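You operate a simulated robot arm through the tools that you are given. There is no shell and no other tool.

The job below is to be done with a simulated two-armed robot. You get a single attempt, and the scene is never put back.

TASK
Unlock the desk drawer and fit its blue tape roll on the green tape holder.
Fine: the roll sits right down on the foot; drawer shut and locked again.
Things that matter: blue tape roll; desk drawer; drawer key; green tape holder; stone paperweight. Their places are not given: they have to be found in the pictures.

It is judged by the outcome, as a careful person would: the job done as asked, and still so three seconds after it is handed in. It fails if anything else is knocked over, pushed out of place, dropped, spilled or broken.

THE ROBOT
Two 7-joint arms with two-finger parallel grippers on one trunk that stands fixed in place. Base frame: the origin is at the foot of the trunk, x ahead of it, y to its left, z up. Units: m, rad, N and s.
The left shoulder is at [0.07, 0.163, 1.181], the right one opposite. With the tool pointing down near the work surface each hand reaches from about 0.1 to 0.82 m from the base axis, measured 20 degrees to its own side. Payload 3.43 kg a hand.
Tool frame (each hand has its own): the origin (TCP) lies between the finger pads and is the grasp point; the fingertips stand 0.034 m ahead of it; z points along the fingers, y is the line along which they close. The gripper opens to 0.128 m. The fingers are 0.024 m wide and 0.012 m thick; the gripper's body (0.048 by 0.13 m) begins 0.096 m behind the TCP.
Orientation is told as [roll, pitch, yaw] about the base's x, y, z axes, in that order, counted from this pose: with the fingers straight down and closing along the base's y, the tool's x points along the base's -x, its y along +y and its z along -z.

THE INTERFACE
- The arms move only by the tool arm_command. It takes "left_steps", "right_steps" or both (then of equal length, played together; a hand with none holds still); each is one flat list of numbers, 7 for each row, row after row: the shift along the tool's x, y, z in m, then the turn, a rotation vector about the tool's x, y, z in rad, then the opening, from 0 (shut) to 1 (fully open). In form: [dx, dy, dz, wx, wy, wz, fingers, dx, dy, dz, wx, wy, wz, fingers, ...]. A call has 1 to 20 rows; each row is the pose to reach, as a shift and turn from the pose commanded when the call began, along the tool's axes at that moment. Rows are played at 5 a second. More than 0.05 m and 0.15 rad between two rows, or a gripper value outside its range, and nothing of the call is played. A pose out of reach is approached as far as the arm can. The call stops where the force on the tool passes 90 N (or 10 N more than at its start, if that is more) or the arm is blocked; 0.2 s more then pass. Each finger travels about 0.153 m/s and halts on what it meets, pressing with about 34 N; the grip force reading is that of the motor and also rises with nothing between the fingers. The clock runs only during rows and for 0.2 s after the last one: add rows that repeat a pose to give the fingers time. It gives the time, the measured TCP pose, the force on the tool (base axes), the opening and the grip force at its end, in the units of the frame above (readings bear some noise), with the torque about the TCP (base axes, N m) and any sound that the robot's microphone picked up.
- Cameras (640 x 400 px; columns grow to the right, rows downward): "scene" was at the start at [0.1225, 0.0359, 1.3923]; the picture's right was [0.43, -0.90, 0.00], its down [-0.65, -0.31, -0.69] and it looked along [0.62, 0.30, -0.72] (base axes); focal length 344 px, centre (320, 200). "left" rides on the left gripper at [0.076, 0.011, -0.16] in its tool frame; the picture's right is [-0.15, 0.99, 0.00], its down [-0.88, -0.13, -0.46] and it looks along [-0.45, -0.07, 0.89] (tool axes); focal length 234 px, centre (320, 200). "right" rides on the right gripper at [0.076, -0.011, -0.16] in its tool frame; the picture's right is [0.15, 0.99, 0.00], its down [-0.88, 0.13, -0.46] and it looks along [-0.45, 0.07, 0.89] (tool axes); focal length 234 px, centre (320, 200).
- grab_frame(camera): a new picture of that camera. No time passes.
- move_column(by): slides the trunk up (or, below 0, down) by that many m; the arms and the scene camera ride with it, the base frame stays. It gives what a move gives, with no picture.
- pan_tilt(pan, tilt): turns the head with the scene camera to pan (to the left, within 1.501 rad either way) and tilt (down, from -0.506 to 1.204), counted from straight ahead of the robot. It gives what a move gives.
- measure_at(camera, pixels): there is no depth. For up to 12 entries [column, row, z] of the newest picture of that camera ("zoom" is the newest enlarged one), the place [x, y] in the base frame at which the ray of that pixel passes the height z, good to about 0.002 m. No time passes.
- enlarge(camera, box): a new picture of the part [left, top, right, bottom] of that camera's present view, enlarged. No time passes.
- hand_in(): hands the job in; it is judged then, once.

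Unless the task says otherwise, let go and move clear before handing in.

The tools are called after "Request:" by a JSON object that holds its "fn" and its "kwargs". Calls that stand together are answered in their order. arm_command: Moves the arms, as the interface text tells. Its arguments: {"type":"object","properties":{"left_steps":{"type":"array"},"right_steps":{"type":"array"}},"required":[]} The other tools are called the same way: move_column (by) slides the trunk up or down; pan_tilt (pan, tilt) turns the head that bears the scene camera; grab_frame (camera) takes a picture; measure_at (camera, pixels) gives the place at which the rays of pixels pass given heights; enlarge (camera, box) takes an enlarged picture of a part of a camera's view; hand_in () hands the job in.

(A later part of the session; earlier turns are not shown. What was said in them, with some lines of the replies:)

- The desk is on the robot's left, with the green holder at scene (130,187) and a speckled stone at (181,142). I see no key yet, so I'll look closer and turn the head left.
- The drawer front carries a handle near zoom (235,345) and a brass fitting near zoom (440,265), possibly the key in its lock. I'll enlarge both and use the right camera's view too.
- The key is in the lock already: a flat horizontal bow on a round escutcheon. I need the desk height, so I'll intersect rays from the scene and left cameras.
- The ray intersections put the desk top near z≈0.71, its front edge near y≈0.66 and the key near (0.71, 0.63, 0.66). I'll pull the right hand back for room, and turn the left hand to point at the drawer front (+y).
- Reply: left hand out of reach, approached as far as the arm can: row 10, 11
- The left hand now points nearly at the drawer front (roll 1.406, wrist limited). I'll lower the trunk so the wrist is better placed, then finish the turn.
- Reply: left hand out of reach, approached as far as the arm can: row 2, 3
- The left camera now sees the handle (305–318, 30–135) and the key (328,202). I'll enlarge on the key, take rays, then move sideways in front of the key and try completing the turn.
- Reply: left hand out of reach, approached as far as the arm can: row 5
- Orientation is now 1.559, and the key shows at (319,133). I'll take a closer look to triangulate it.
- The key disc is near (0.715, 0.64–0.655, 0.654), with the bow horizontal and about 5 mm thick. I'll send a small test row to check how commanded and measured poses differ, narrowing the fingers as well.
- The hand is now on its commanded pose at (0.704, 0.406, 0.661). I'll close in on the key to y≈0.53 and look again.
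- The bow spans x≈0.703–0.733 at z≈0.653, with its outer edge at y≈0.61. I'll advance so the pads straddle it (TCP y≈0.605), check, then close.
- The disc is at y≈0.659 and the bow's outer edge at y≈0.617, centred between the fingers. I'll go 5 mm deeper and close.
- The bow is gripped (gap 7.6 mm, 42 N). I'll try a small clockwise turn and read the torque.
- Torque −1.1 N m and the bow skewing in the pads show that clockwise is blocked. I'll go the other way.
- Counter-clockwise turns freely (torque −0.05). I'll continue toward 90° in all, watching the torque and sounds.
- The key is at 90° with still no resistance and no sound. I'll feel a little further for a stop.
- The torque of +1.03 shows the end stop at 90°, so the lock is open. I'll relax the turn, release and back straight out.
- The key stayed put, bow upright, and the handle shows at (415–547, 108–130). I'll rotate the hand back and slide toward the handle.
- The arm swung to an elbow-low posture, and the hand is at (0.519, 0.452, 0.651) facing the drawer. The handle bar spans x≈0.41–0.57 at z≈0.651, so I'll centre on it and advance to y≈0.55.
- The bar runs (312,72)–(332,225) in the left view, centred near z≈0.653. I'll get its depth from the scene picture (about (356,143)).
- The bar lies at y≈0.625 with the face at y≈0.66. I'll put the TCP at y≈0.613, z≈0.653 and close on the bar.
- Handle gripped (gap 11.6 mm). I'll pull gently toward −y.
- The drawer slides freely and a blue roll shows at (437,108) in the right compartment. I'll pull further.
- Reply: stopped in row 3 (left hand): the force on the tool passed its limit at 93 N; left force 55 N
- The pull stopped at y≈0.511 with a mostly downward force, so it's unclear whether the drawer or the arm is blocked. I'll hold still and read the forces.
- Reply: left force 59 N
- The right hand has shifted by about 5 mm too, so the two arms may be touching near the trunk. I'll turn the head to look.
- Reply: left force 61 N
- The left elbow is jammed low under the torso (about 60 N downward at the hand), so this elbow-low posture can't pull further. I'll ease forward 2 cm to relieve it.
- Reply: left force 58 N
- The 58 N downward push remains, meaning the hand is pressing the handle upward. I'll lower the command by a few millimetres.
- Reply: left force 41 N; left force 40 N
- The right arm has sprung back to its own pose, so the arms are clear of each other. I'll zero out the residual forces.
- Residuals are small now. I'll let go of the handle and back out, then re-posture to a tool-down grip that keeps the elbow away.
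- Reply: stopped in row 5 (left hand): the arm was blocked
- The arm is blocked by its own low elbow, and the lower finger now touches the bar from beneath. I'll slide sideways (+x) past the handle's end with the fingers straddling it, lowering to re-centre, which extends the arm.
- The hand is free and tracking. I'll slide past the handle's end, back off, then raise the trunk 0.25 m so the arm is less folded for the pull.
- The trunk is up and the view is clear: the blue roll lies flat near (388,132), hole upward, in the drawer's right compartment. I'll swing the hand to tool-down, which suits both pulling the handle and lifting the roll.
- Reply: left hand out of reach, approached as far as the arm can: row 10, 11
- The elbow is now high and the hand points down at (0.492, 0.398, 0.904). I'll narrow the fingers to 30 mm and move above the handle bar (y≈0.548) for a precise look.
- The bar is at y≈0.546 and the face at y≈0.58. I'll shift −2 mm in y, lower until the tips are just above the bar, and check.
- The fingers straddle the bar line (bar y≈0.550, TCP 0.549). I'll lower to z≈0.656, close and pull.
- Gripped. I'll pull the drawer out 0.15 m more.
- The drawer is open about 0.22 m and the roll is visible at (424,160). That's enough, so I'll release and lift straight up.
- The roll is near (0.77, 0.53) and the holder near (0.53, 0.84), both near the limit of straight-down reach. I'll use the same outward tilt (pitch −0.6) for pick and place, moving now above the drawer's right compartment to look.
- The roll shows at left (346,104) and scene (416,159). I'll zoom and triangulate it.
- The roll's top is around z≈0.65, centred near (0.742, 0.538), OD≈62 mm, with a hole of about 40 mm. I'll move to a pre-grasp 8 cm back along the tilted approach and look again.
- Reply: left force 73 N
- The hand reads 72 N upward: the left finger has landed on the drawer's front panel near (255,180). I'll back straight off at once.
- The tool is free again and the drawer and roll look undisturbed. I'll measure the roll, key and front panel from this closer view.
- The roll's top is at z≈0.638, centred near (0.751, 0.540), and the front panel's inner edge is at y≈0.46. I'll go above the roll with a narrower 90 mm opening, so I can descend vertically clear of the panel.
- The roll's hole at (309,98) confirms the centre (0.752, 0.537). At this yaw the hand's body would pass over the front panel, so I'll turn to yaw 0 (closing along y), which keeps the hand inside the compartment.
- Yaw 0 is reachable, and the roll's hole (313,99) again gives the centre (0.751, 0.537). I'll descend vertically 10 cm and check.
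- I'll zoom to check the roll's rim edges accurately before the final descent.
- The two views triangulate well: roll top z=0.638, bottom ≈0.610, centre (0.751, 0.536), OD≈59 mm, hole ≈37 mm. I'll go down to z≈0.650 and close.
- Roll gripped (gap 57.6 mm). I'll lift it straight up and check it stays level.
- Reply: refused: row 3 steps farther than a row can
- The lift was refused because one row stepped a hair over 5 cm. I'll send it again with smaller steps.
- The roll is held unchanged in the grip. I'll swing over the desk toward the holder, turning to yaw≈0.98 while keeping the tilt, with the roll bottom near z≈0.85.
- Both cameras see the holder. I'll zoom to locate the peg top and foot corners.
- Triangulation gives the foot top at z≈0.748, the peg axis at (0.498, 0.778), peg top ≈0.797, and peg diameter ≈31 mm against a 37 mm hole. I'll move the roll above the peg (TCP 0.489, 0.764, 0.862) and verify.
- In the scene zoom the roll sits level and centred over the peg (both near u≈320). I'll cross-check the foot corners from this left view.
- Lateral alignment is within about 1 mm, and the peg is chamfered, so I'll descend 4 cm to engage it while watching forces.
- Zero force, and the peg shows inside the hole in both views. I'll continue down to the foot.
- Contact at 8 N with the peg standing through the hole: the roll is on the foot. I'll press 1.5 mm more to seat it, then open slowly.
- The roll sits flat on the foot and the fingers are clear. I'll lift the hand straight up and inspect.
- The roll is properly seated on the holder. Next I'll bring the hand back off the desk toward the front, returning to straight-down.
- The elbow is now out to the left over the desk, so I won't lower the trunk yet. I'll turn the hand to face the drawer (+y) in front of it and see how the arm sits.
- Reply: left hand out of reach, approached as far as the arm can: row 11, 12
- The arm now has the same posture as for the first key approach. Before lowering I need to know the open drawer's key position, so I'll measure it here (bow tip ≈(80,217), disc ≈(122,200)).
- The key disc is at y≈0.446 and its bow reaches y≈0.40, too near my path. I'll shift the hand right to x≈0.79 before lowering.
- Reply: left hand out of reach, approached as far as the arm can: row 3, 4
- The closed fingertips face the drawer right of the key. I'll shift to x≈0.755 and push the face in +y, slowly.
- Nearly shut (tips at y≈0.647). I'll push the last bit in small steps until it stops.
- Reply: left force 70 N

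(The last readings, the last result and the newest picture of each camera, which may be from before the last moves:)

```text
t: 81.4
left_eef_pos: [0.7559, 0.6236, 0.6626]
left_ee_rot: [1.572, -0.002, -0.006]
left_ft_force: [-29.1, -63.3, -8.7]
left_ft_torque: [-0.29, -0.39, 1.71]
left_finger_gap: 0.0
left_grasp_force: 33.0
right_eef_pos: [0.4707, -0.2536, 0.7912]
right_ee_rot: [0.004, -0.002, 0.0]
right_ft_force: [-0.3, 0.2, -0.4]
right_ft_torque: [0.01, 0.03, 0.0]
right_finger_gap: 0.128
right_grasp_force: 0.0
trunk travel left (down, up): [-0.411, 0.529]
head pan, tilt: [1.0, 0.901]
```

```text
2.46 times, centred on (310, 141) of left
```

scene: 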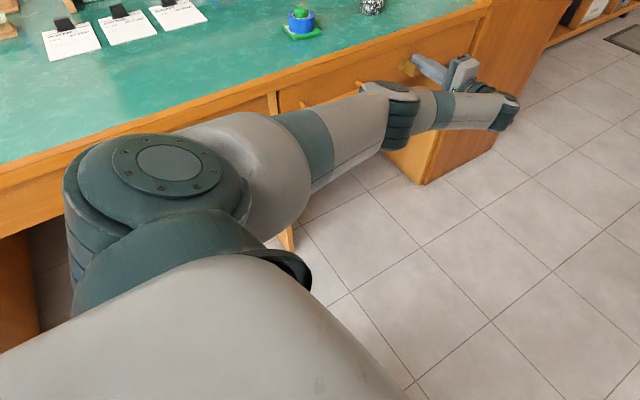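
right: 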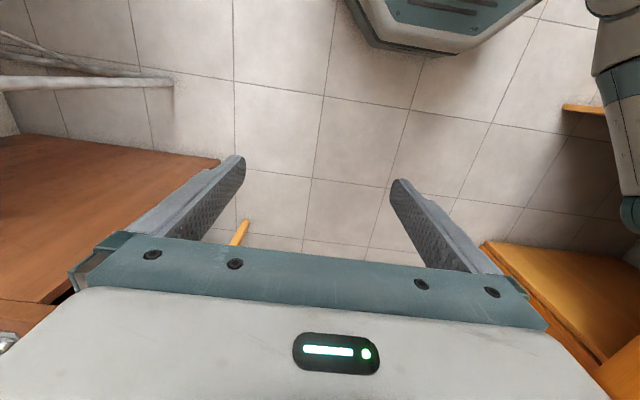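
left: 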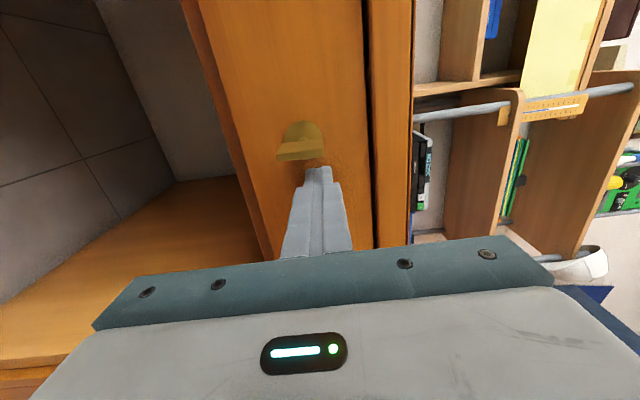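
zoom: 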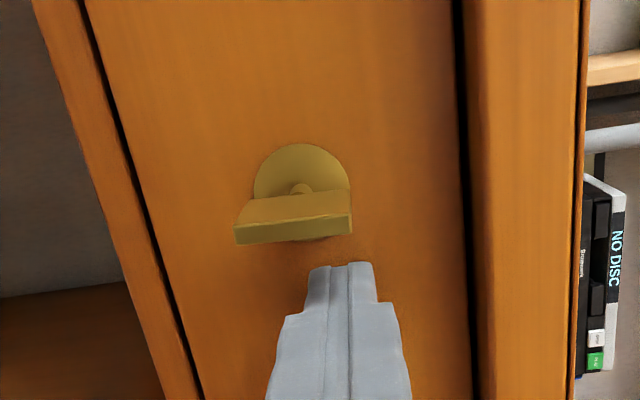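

A −63 N push-back shows the drawer is hard shut. I'll back off, rotate the hand −90° to match the upright bow, and line up with the key at (0.7195, 0.652).

Request:
{"fn": "arm_command", "kwargs": {"left_steps": [0, 0, -0.02, 0, 0, 0, 0, 0, 0, -0.06, 0, 0, 0, 0, 0.01, 0, -0.1, 0, 0, 0, 0.1, 0.02, -0.005, -0.14, 0, 0, 0, 0.3, 0.0345, -0.0105, -0.18, 0, 0, 0, 0.4, 0.0345, -0.0105, -0.18, 0, 0, -0.143, 0.4, 0.0345, -0.0105, -0.18, 0, 0, -0.286, 0.4, 0.0345, -0.0105, -0.18, 0, 0, -0.428, 0.4, 0.0345, -0.0105, -0.18, 0, 0, -0.571, 0.4, 0.0345, -0.0105, -0.18, 0, 0, -0.714, 0.4, 0.0345, -0.0105, -0.18, 0, 0, -0.857, 0.4, 0.0345, -0.0105, -0.18, 0, 0, -1.0, 0.4, 0.0345, -0.0105, -0.18, 0, 0, -1.142, 0.4, 0.0345, -0.0105, -0.18, 0, 0, -1.285, 0.4, 0.0345, -0.0105, -0.18, 0, 0, -1.428, 0.4, 0.0345, -0.0105, -0.18, 0, 0, -1.571, 0.4, 0.0345, -0.0105, -0.18, 0, 0, -1.571, 0.4]}}

Request:
{"fn": "grab_frame", "kwargs": {"camera": "left"}}

Request:
{"fn": "grab_frame", "kwargs": {"camera": "scene"}}

```text
t: 85.0
left_eef_pos: [0.7203, 0.4515, 0.6516]
left_ee_rot: [-1.907, -1.566, -2.805]
left_ft_force: [0.0, 0.5, 0.9]
left_ft_torque: [0.03, 0.01, 0.0]
left_finger_gap: 0.0512
left_grasp_force: 0.1
right_eef_pos: [0.4714, -0.2505, 0.7925]
right_ee_rot: [0.0, -0.001, 0.002]
right_ft_force: [0.5, 0.0, -0.2]
right_ft_torque: [0.0, 0.03, -0.02]
right_finger_gap: 0.128
right_grasp_force: 0.2
trunk travel left (down, up): [-0.411, 0.529]
head pan, tilt: [1.0, 0.901]
```

```text
taken
```

left: 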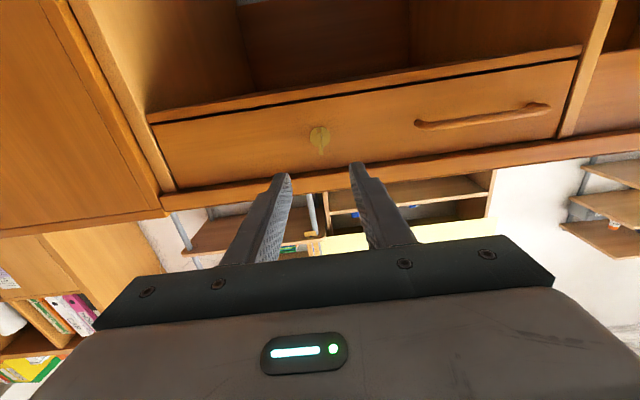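

```text
taken
```

scene: 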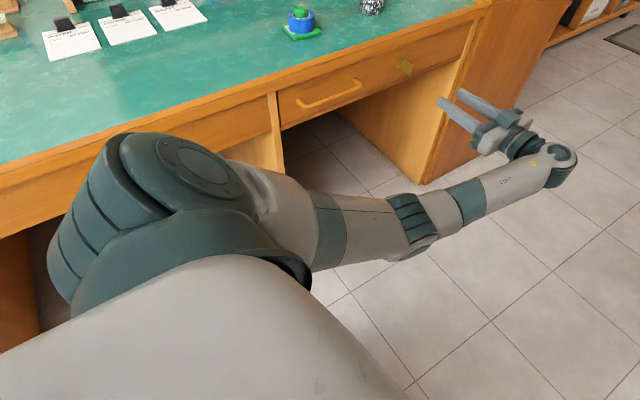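

The view matches the moment after I first released the key (bow at (320,140)), and the drawer looks flush. I'll advance straddling the bow and check.

Request:
{"fn": "arm_command", "kwargs": {"left_steps": [0, 0, 0.04, 0, 0, 0, 0.4, 0, 0, 0.08, 0, 0, 0, 0.4, 0, 0, 0.12, 0, 0, 0, 0.4, 0, 0, 0.15, 0, 0, 0, 0.4, 0, 0, 0.158, 0, 0, 0, 0.4]}}

Request:
{"fn": "enlarge", "kwargs": {"camera": "left", "box": [240, 120, 400, 220]}}

```text
t: 86.2
left_eef_pos: [0.7205, 0.6097, 0.6517]
left_ee_rot: [-2.072, -1.568, -2.643]
left_ft_force: [0.5, 0.3, 0.9]
left_ft_torque: [0.0, 0.02, 0.02]
left_finger_gap: 0.0513
left_grasp_force: 0.0
right_eef_pos: [0.4728, -0.2503, 0.7931]
right_ee_rot: [-0.001, 0.001, -0.001]
right_ft_force: [0.4, -0.5, -0.1]
right_ft_torque: [0.02, -0.02, 0.02]
right_finger_gap: 0.1281
right_grasp_force: 0.1
trunk travel left (down, up): [-0.411, 0.529]
head pan, tilt: [1.0, 0.901]
```

```text
4.00 times, centred on (320, 170) of left
```

zoom: 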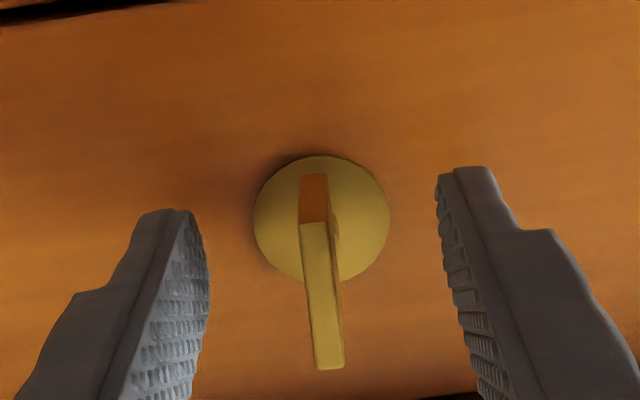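

The bow is centred between the pads. I'll close on it and turn clockwise in small steps back toward horizontal.

Request:
{"fn": "arm_command", "kwargs": {"left_steps": [0, 0, 0, 0, 0, 0, 0.2, 0, 0, 0, 0, 0, 0, 0, 0, 0, 0, 0, 0, 0, 0, 0, 0, 0, 0, 0, 0, 0, 0, 0, 0, 0, 0, 0.1, 0, 0, 0, 0, 0, 0, 0.22, 0, 0, 0, 0, 0, 0, 0.34, 0, 0, 0, 0, 0, 0, 0.34, 0]}}

Request:
{"fn": "enlarge", "kwargs": {"camera": "left", "box": [240, 120, 400, 220]}}

```text
t: 88.0
left_eef_pos: [0.7196, 0.6102, 0.6527]
left_ee_rot: [1.572, -1.232, 0.0]
left_ft_force: [-7.0, -0.5, -2.6]
left_ft_torque: [0.62, -0.03, -0.05]
left_finger_gap: 0.0077
left_grasp_force: 42.0
right_eef_pos: [0.4705, -0.2501, 0.7917]
right_ee_rot: [0.0, 0.0, -0.001]
right_ft_force: [0.5, 0.6, 0.5]
right_ft_torque: [0.01, 0.01, 0.0]
right_finger_gap: 0.1278
right_grasp_force: 0.1
trunk travel left (down, up): [-0.411, 0.529]
head pan, tilt: [1.0, 0.901]
```

```text
4.00 times, centred on (320, 170) of left
```

zoom: 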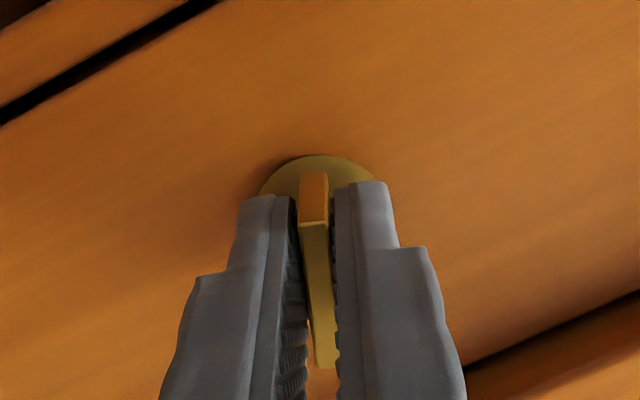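

The key turns with the hand at no torque. I'll continue to the locked stop (roughly 1.23 rad more, then a touch beyond).

Request:
{"fn": "arm_command", "kwargs": {"left_steps": [0, 0, 0, 0, 0, 0.12, 0, 0, 0, 0, 0, 0, 0.24, 0, 0, 0, 0, 0, 0, 0.36, 0, 0, 0, 0, 0, 0, 0.48, 0, 0, 0, 0, 0, 0, 0.6, 0, 0, 0, 0, 0, 0, 0.72, 0, 0, 0, 0, 0, 0, 0.84, 0, 0, 0, 0, 0, 0, 0.96, 0, 0, 0, 0, 0, 0, 1.08, 0, 0, 0, 0, 0, 0, 1.2, 0, 0, 0, 0, 0, 0, 1.3, 0, 0, 0, 0, 0, 0, 1.34, 0, 0, 0, 0, 0, 0, 1.34, 0]}}

Request:
{"fn": "enlarge", "kwargs": {"camera": "left", "box": [240, 120, 400, 220]}}

```text
t: 90.8
left_eef_pos: [0.7187, 0.6109, 0.6542]
left_ee_rot: [1.571, 0.105, 0.003]
left_ft_force: [-22.5, -1.5, -3.9]
left_ft_torque: [0.15, -0.78, 0.87]
left_finger_gap: 0.0079
left_grasp_force: 41.3
right_eef_pos: [0.4709, -0.2497, 0.7929]
right_ee_rot: [0.001, 0.0, 0.0]
right_ft_force: [0.3, -0.5, -0.6]
right_ft_torque: [-0.02, 0.02, -0.02]
right_finger_gap: 0.1283
right_grasp_force: 0.0
trunk travel left (down, up): [-0.411, 0.529]
head pan, tilt: [1.0, 0.901]
```

```text
4.00 times, centred on (320, 170) of left
```

zoom: 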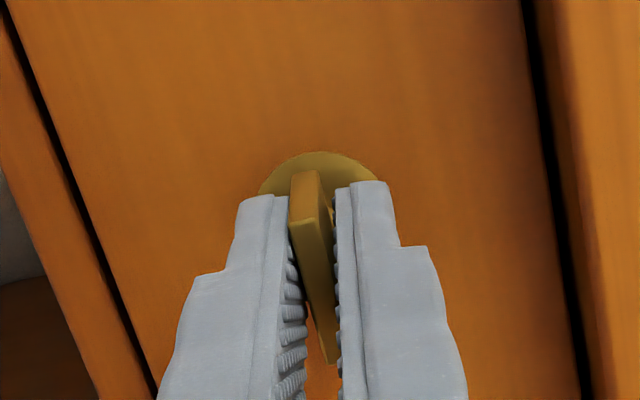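

The torque of −0.78 shows the locked stop, with the bow horizontal again. I'll relax the turn, release, and back out.

Request:
{"fn": "arm_command", "kwargs": {"left_steps": [0, 0, 0, 0, 0, -0.05, 0, 0, 0, 0, 0, 0, -0.1, 0, 0, 0, 0, 0, 0, -0.1, 0.1, 0, 0, 0, 0, 0, -0.1, 0.3, 0, 0, 0, 0, 0, -0.1, 0.4, 0, 0, -0.03, 0, 0, -0.1, 0.4, 0, 0, -0.07, 0, 0, -0.1, 0.4, 0, 0, -0.11, 0, 0, -0.1, 0.4, 0, 0, -0.15, 0, 0, -0.1, 0.4, 0, 0, -0.15, 0, 0, -0.1, 0.4]}}

Request:
{"fn": "grab_frame", "kwargs": {"camera": "left"}}

Request:
{"fn": "grab_frame", "kwargs": {"camera": "scene"}}

Request:
{"fn": "enlarge", "kwargs": {"camera": "scene", "box": [260, 0, 500, 150]}}

```text
t: 93.0
left_eef_pos: [0.7211, 0.461, 0.6516]
left_ee_rot: [1.572, 0.008, 0.0]
left_ft_force: [-0.6, 0.6, 0.9]
left_ft_torque: [0.0, -0.01, 0.02]
left_finger_gap: 0.051
left_grasp_force: 0.1
right_eef_pos: [0.4707, -0.2502, 0.7924]
right_ee_rot: [0.0, 0.001, 0.001]
right_ft_force: [0.3, 0.3, -0.3]
right_ft_torque: [0.03, -0.02, -0.01]
right_finger_gap: 0.1283
right_grasp_force: 0.1
trunk travel left (down, up): [-0.411, 0.529]
head pan, tilt: [1.0, 0.901]
```

```text
taken
```

left: 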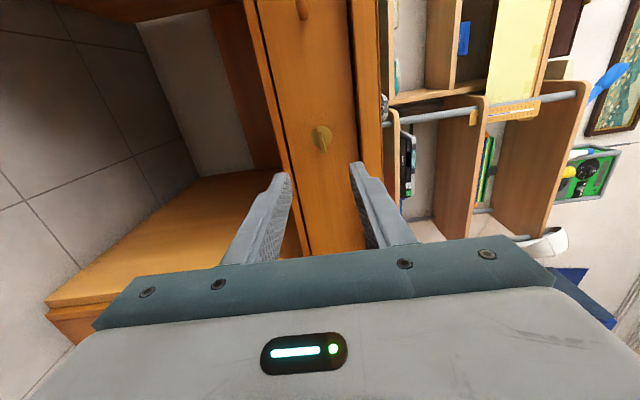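

```text
taken
```

scene: 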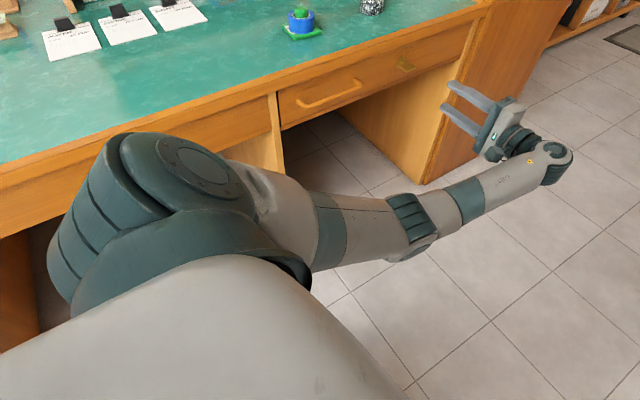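

```text
2.67 times, centred on (380, 75) of scene
```

zoom: 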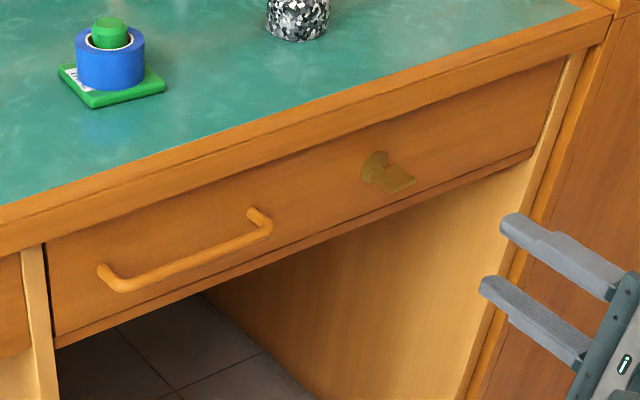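

The drawer is flush and the bow is horizontal as at the start. I'll make one gentle pull test on the handle to confirm the lock, gripping its right end at x≈0.53.

Request:
{"fn": "arm_command", "kwargs": {"left_steps": [0.04, 0, 0, 0, 0, 0, 0.4, 0.08, 0, 0, 0, 0, 0, 0.4, 0.12, 0, 0, 0, 0, 0, 0.4, 0.16, 0.001, 0, 0, 0, 0, 0.4, 0.19, 0.001, 0, 0, 0, 0, 0.4, 0.19, 0.001, 0.04, 0, 0, 0, 0.4, 0.19, 0.001, 0.08, 0, 0, 0, 0.4, 0.19, 0.001, 0.08, 0, 0, 0, 0.4]}}

Request:
{"fn": "grab_frame", "kwargs": {"camera": "left"}}

Request:
{"fn": "grab_frame", "kwargs": {"camera": "scene"}}

```text
t: 94.8
left_eef_pos: [0.5298, 0.5413, 0.6546]
left_ee_rot: [1.573, 0.007, -0.001]
left_ft_force: [1.0, 0.0, 0.4]
left_ft_torque: [0.01, 0.01, 0.01]
left_finger_gap: 0.0512
left_grasp_force: 0.0
right_eef_pos: [0.4719, -0.2499, 0.7925]
right_ee_rot: [0.001, -0.001, 0.001]
right_ft_force: [0.2, 0.1, 0.2]
right_ft_torque: [0.01, -0.01, 0.03]
right_finger_gap: 0.1277
right_grasp_force: 0.0
trunk travel left (down, up): [-0.411, 0.529]
head pan, tilt: [1.0, 0.901]
```

```text
taken
```

left: 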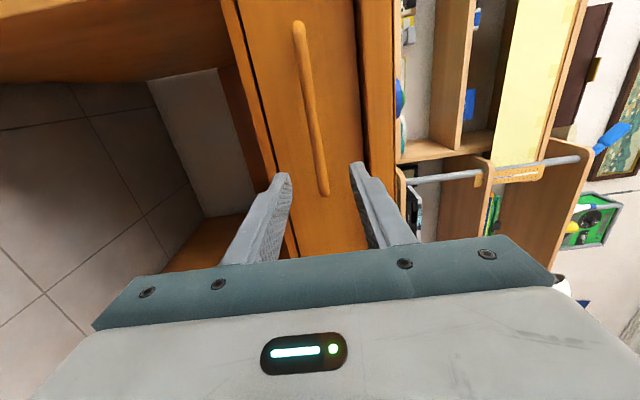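

```text
taken
```

scene: 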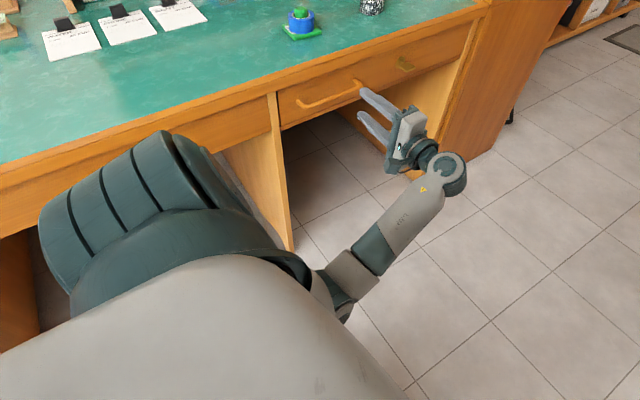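

Lined up on the bar. I'll advance to y≈0.611, close, and pull back only about 8 mm while reading the force.

Request:
{"fn": "arm_command", "kwargs": {"left_steps": [0, -0.001, 0.04, 0, 0, 0, 0.4, 0, -0.001, 0.07, 0, 0, 0, 0.4, 0, -0.001, 0.07, 0, 0, 0, 0.1, 0, -0.001, 0.07, 0, 0, 0, 0, 0, -0.001, 0.07, 0, 0, 0, 0, 0, -0.001, 0.07, 0, 0, 0, 0, 0, -0.001, 0.066, 0, 0, 0, 0, 0, -0.001, 0.062, 0, 0, 0, 0, 0, -0.001, 0.062, 0, 0, 0, 0]}}

```text
t: 96.8
left_eef_pos: [0.53, 0.605, 0.6532]
left_ee_rot: [1.573, 0.004, 0.003]
left_ft_force: [10.9, 44.6, 13.6]
left_ft_torque: [0.21, -1.07, -0.09]
left_finger_gap: 0.0119
left_grasp_force: 44.8
right_eef_pos: [0.4712, -0.2486, 0.7923]
right_ee_rot: [-0.002, 0.001, -0.001]
right_ft_force: [-0.1, 0.3, -0.2]
right_ft_torque: [0.0, 0.01, 0.02]
right_finger_gap: 0.1279
right_grasp_force: 0.1
trunk travel left (down, up): [-0.411, 0.529]
head pan, tilt: [1.0, 0.901]
```

An 8 mm pull met 45 N of resistance, against about 3 N when it was unlocked, so the drawer is locked. I'll relax, let go, and back away past the handle's end.

Request:
{"fn": "arm_command", "kwargs": {"left_steps": [0, 0, 0.006, 0, 0, 0, 0, 0, 0, 0.008, 0, 0, 0, 0, 0, 0, 0.008, 0, 0, 0, 0.15, 0, 0, 0.008, 0, 0, 0, 0.4, 0, 0, 0.008, 0, 0, 0, 0.4, -0.02, 0, -0.02, 0, 0, 0, 0.4, -0.05, 0, -0.06, 0, 0, 0, 0.4, -0.08, 0, -0.1, 0, 0, 0, 0.4, -0.1, 0, -0.14, 0, 0, 0, 0.4, -0.1, 0, -0.14, 0, 0, 0, 0.4]}}

Request:
{"fn": "grab_frame", "kwargs": {"camera": "scene"}}

Request:
{"fn": "enlarge", "kwargs": {"camera": "scene", "box": [260, 0, 500, 150]}}

Request:
{"fn": "grab_frame", "kwargs": {"camera": "left"}}

```text
t: 99.0
left_eef_pos: [0.6321, 0.462, 0.6537]
left_ee_rot: [1.573, 0.007, 0.001]
left_ft_force: [-0.6, 0.8, 0.3]
left_ft_torque: [-0.01, 0.03, 0.0]
left_finger_gap: 0.0512
left_grasp_force: 0.1
right_eef_pos: [0.4726, -0.2499, 0.7916]
right_ee_rot: [0.0, 0.0, 0.001]
right_ft_force: [-0.3, 0.4, 0.2]
right_ft_torque: [-0.02, -0.01, 0.01]
right_finger_gap: 0.1281
right_grasp_force: 0.1
trunk travel left (down, up): [-0.411, 0.529]
head pan, tilt: [1.0, 0.901]
```

```text
taken
```

scene: 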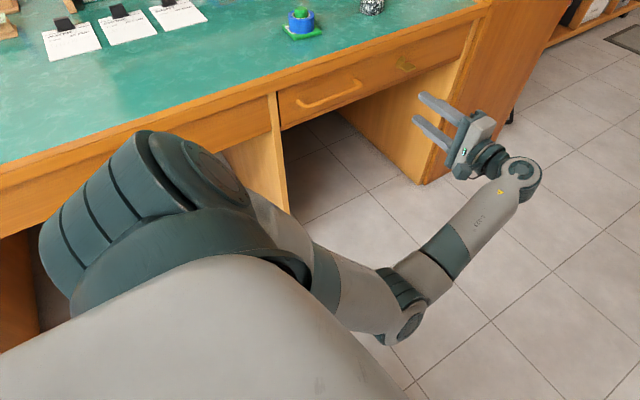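

```text
2.67 times, centred on (380, 75) of scene
```

zoom: 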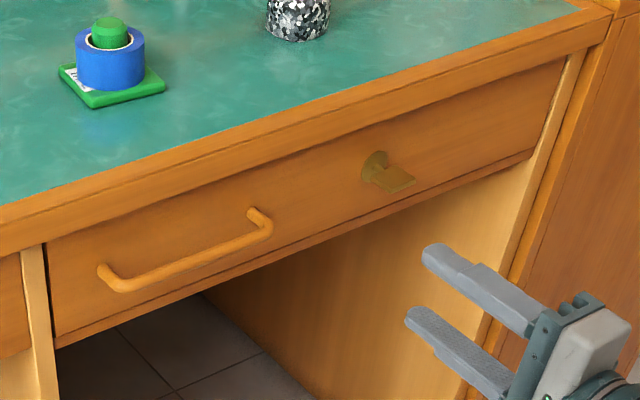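

```text
taken
```

left: 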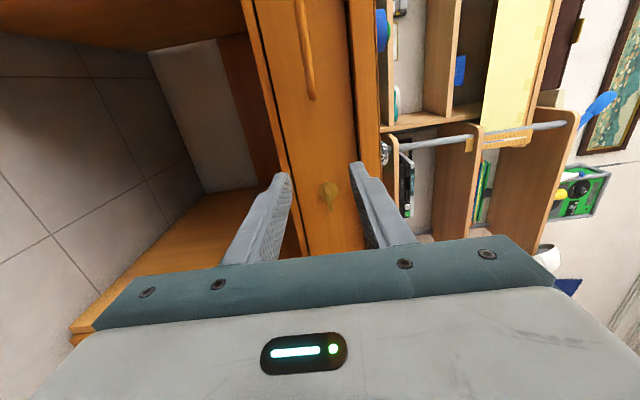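

The roll sits down on the green foot, and the drawer is flush and locked with the key back at horizontal. The stone hasn't moved and both hands are clear, so I'm handing in.

Request:
{"fn": "hand_in", "kwargs": {}}

```text
The job is handed in.
```

The blue tape roll is on the green holder, sitting right down on its foot, and the desk drawer is shut and locked again. I've handed the job in; no verdict has come back yet.

- **Lock:** the key was already in the drawer. I turned it back to its original horizontal position, then tested it with a small pull on the handle. It held against about 45 N, where the unlocked drawer had slid with about 3 N.
- **Contact along the way:** while I was reaching for the roll, a finger briefly pressed on the top of the drawer's front panel, at about 72 N. I backed off at once. I saw no damage, and the drawer still closed and locked normally.
- **Other things:** the stone paperweight is where it was, and nothing else on the desk looked moved. Both hands are clear of the desk.
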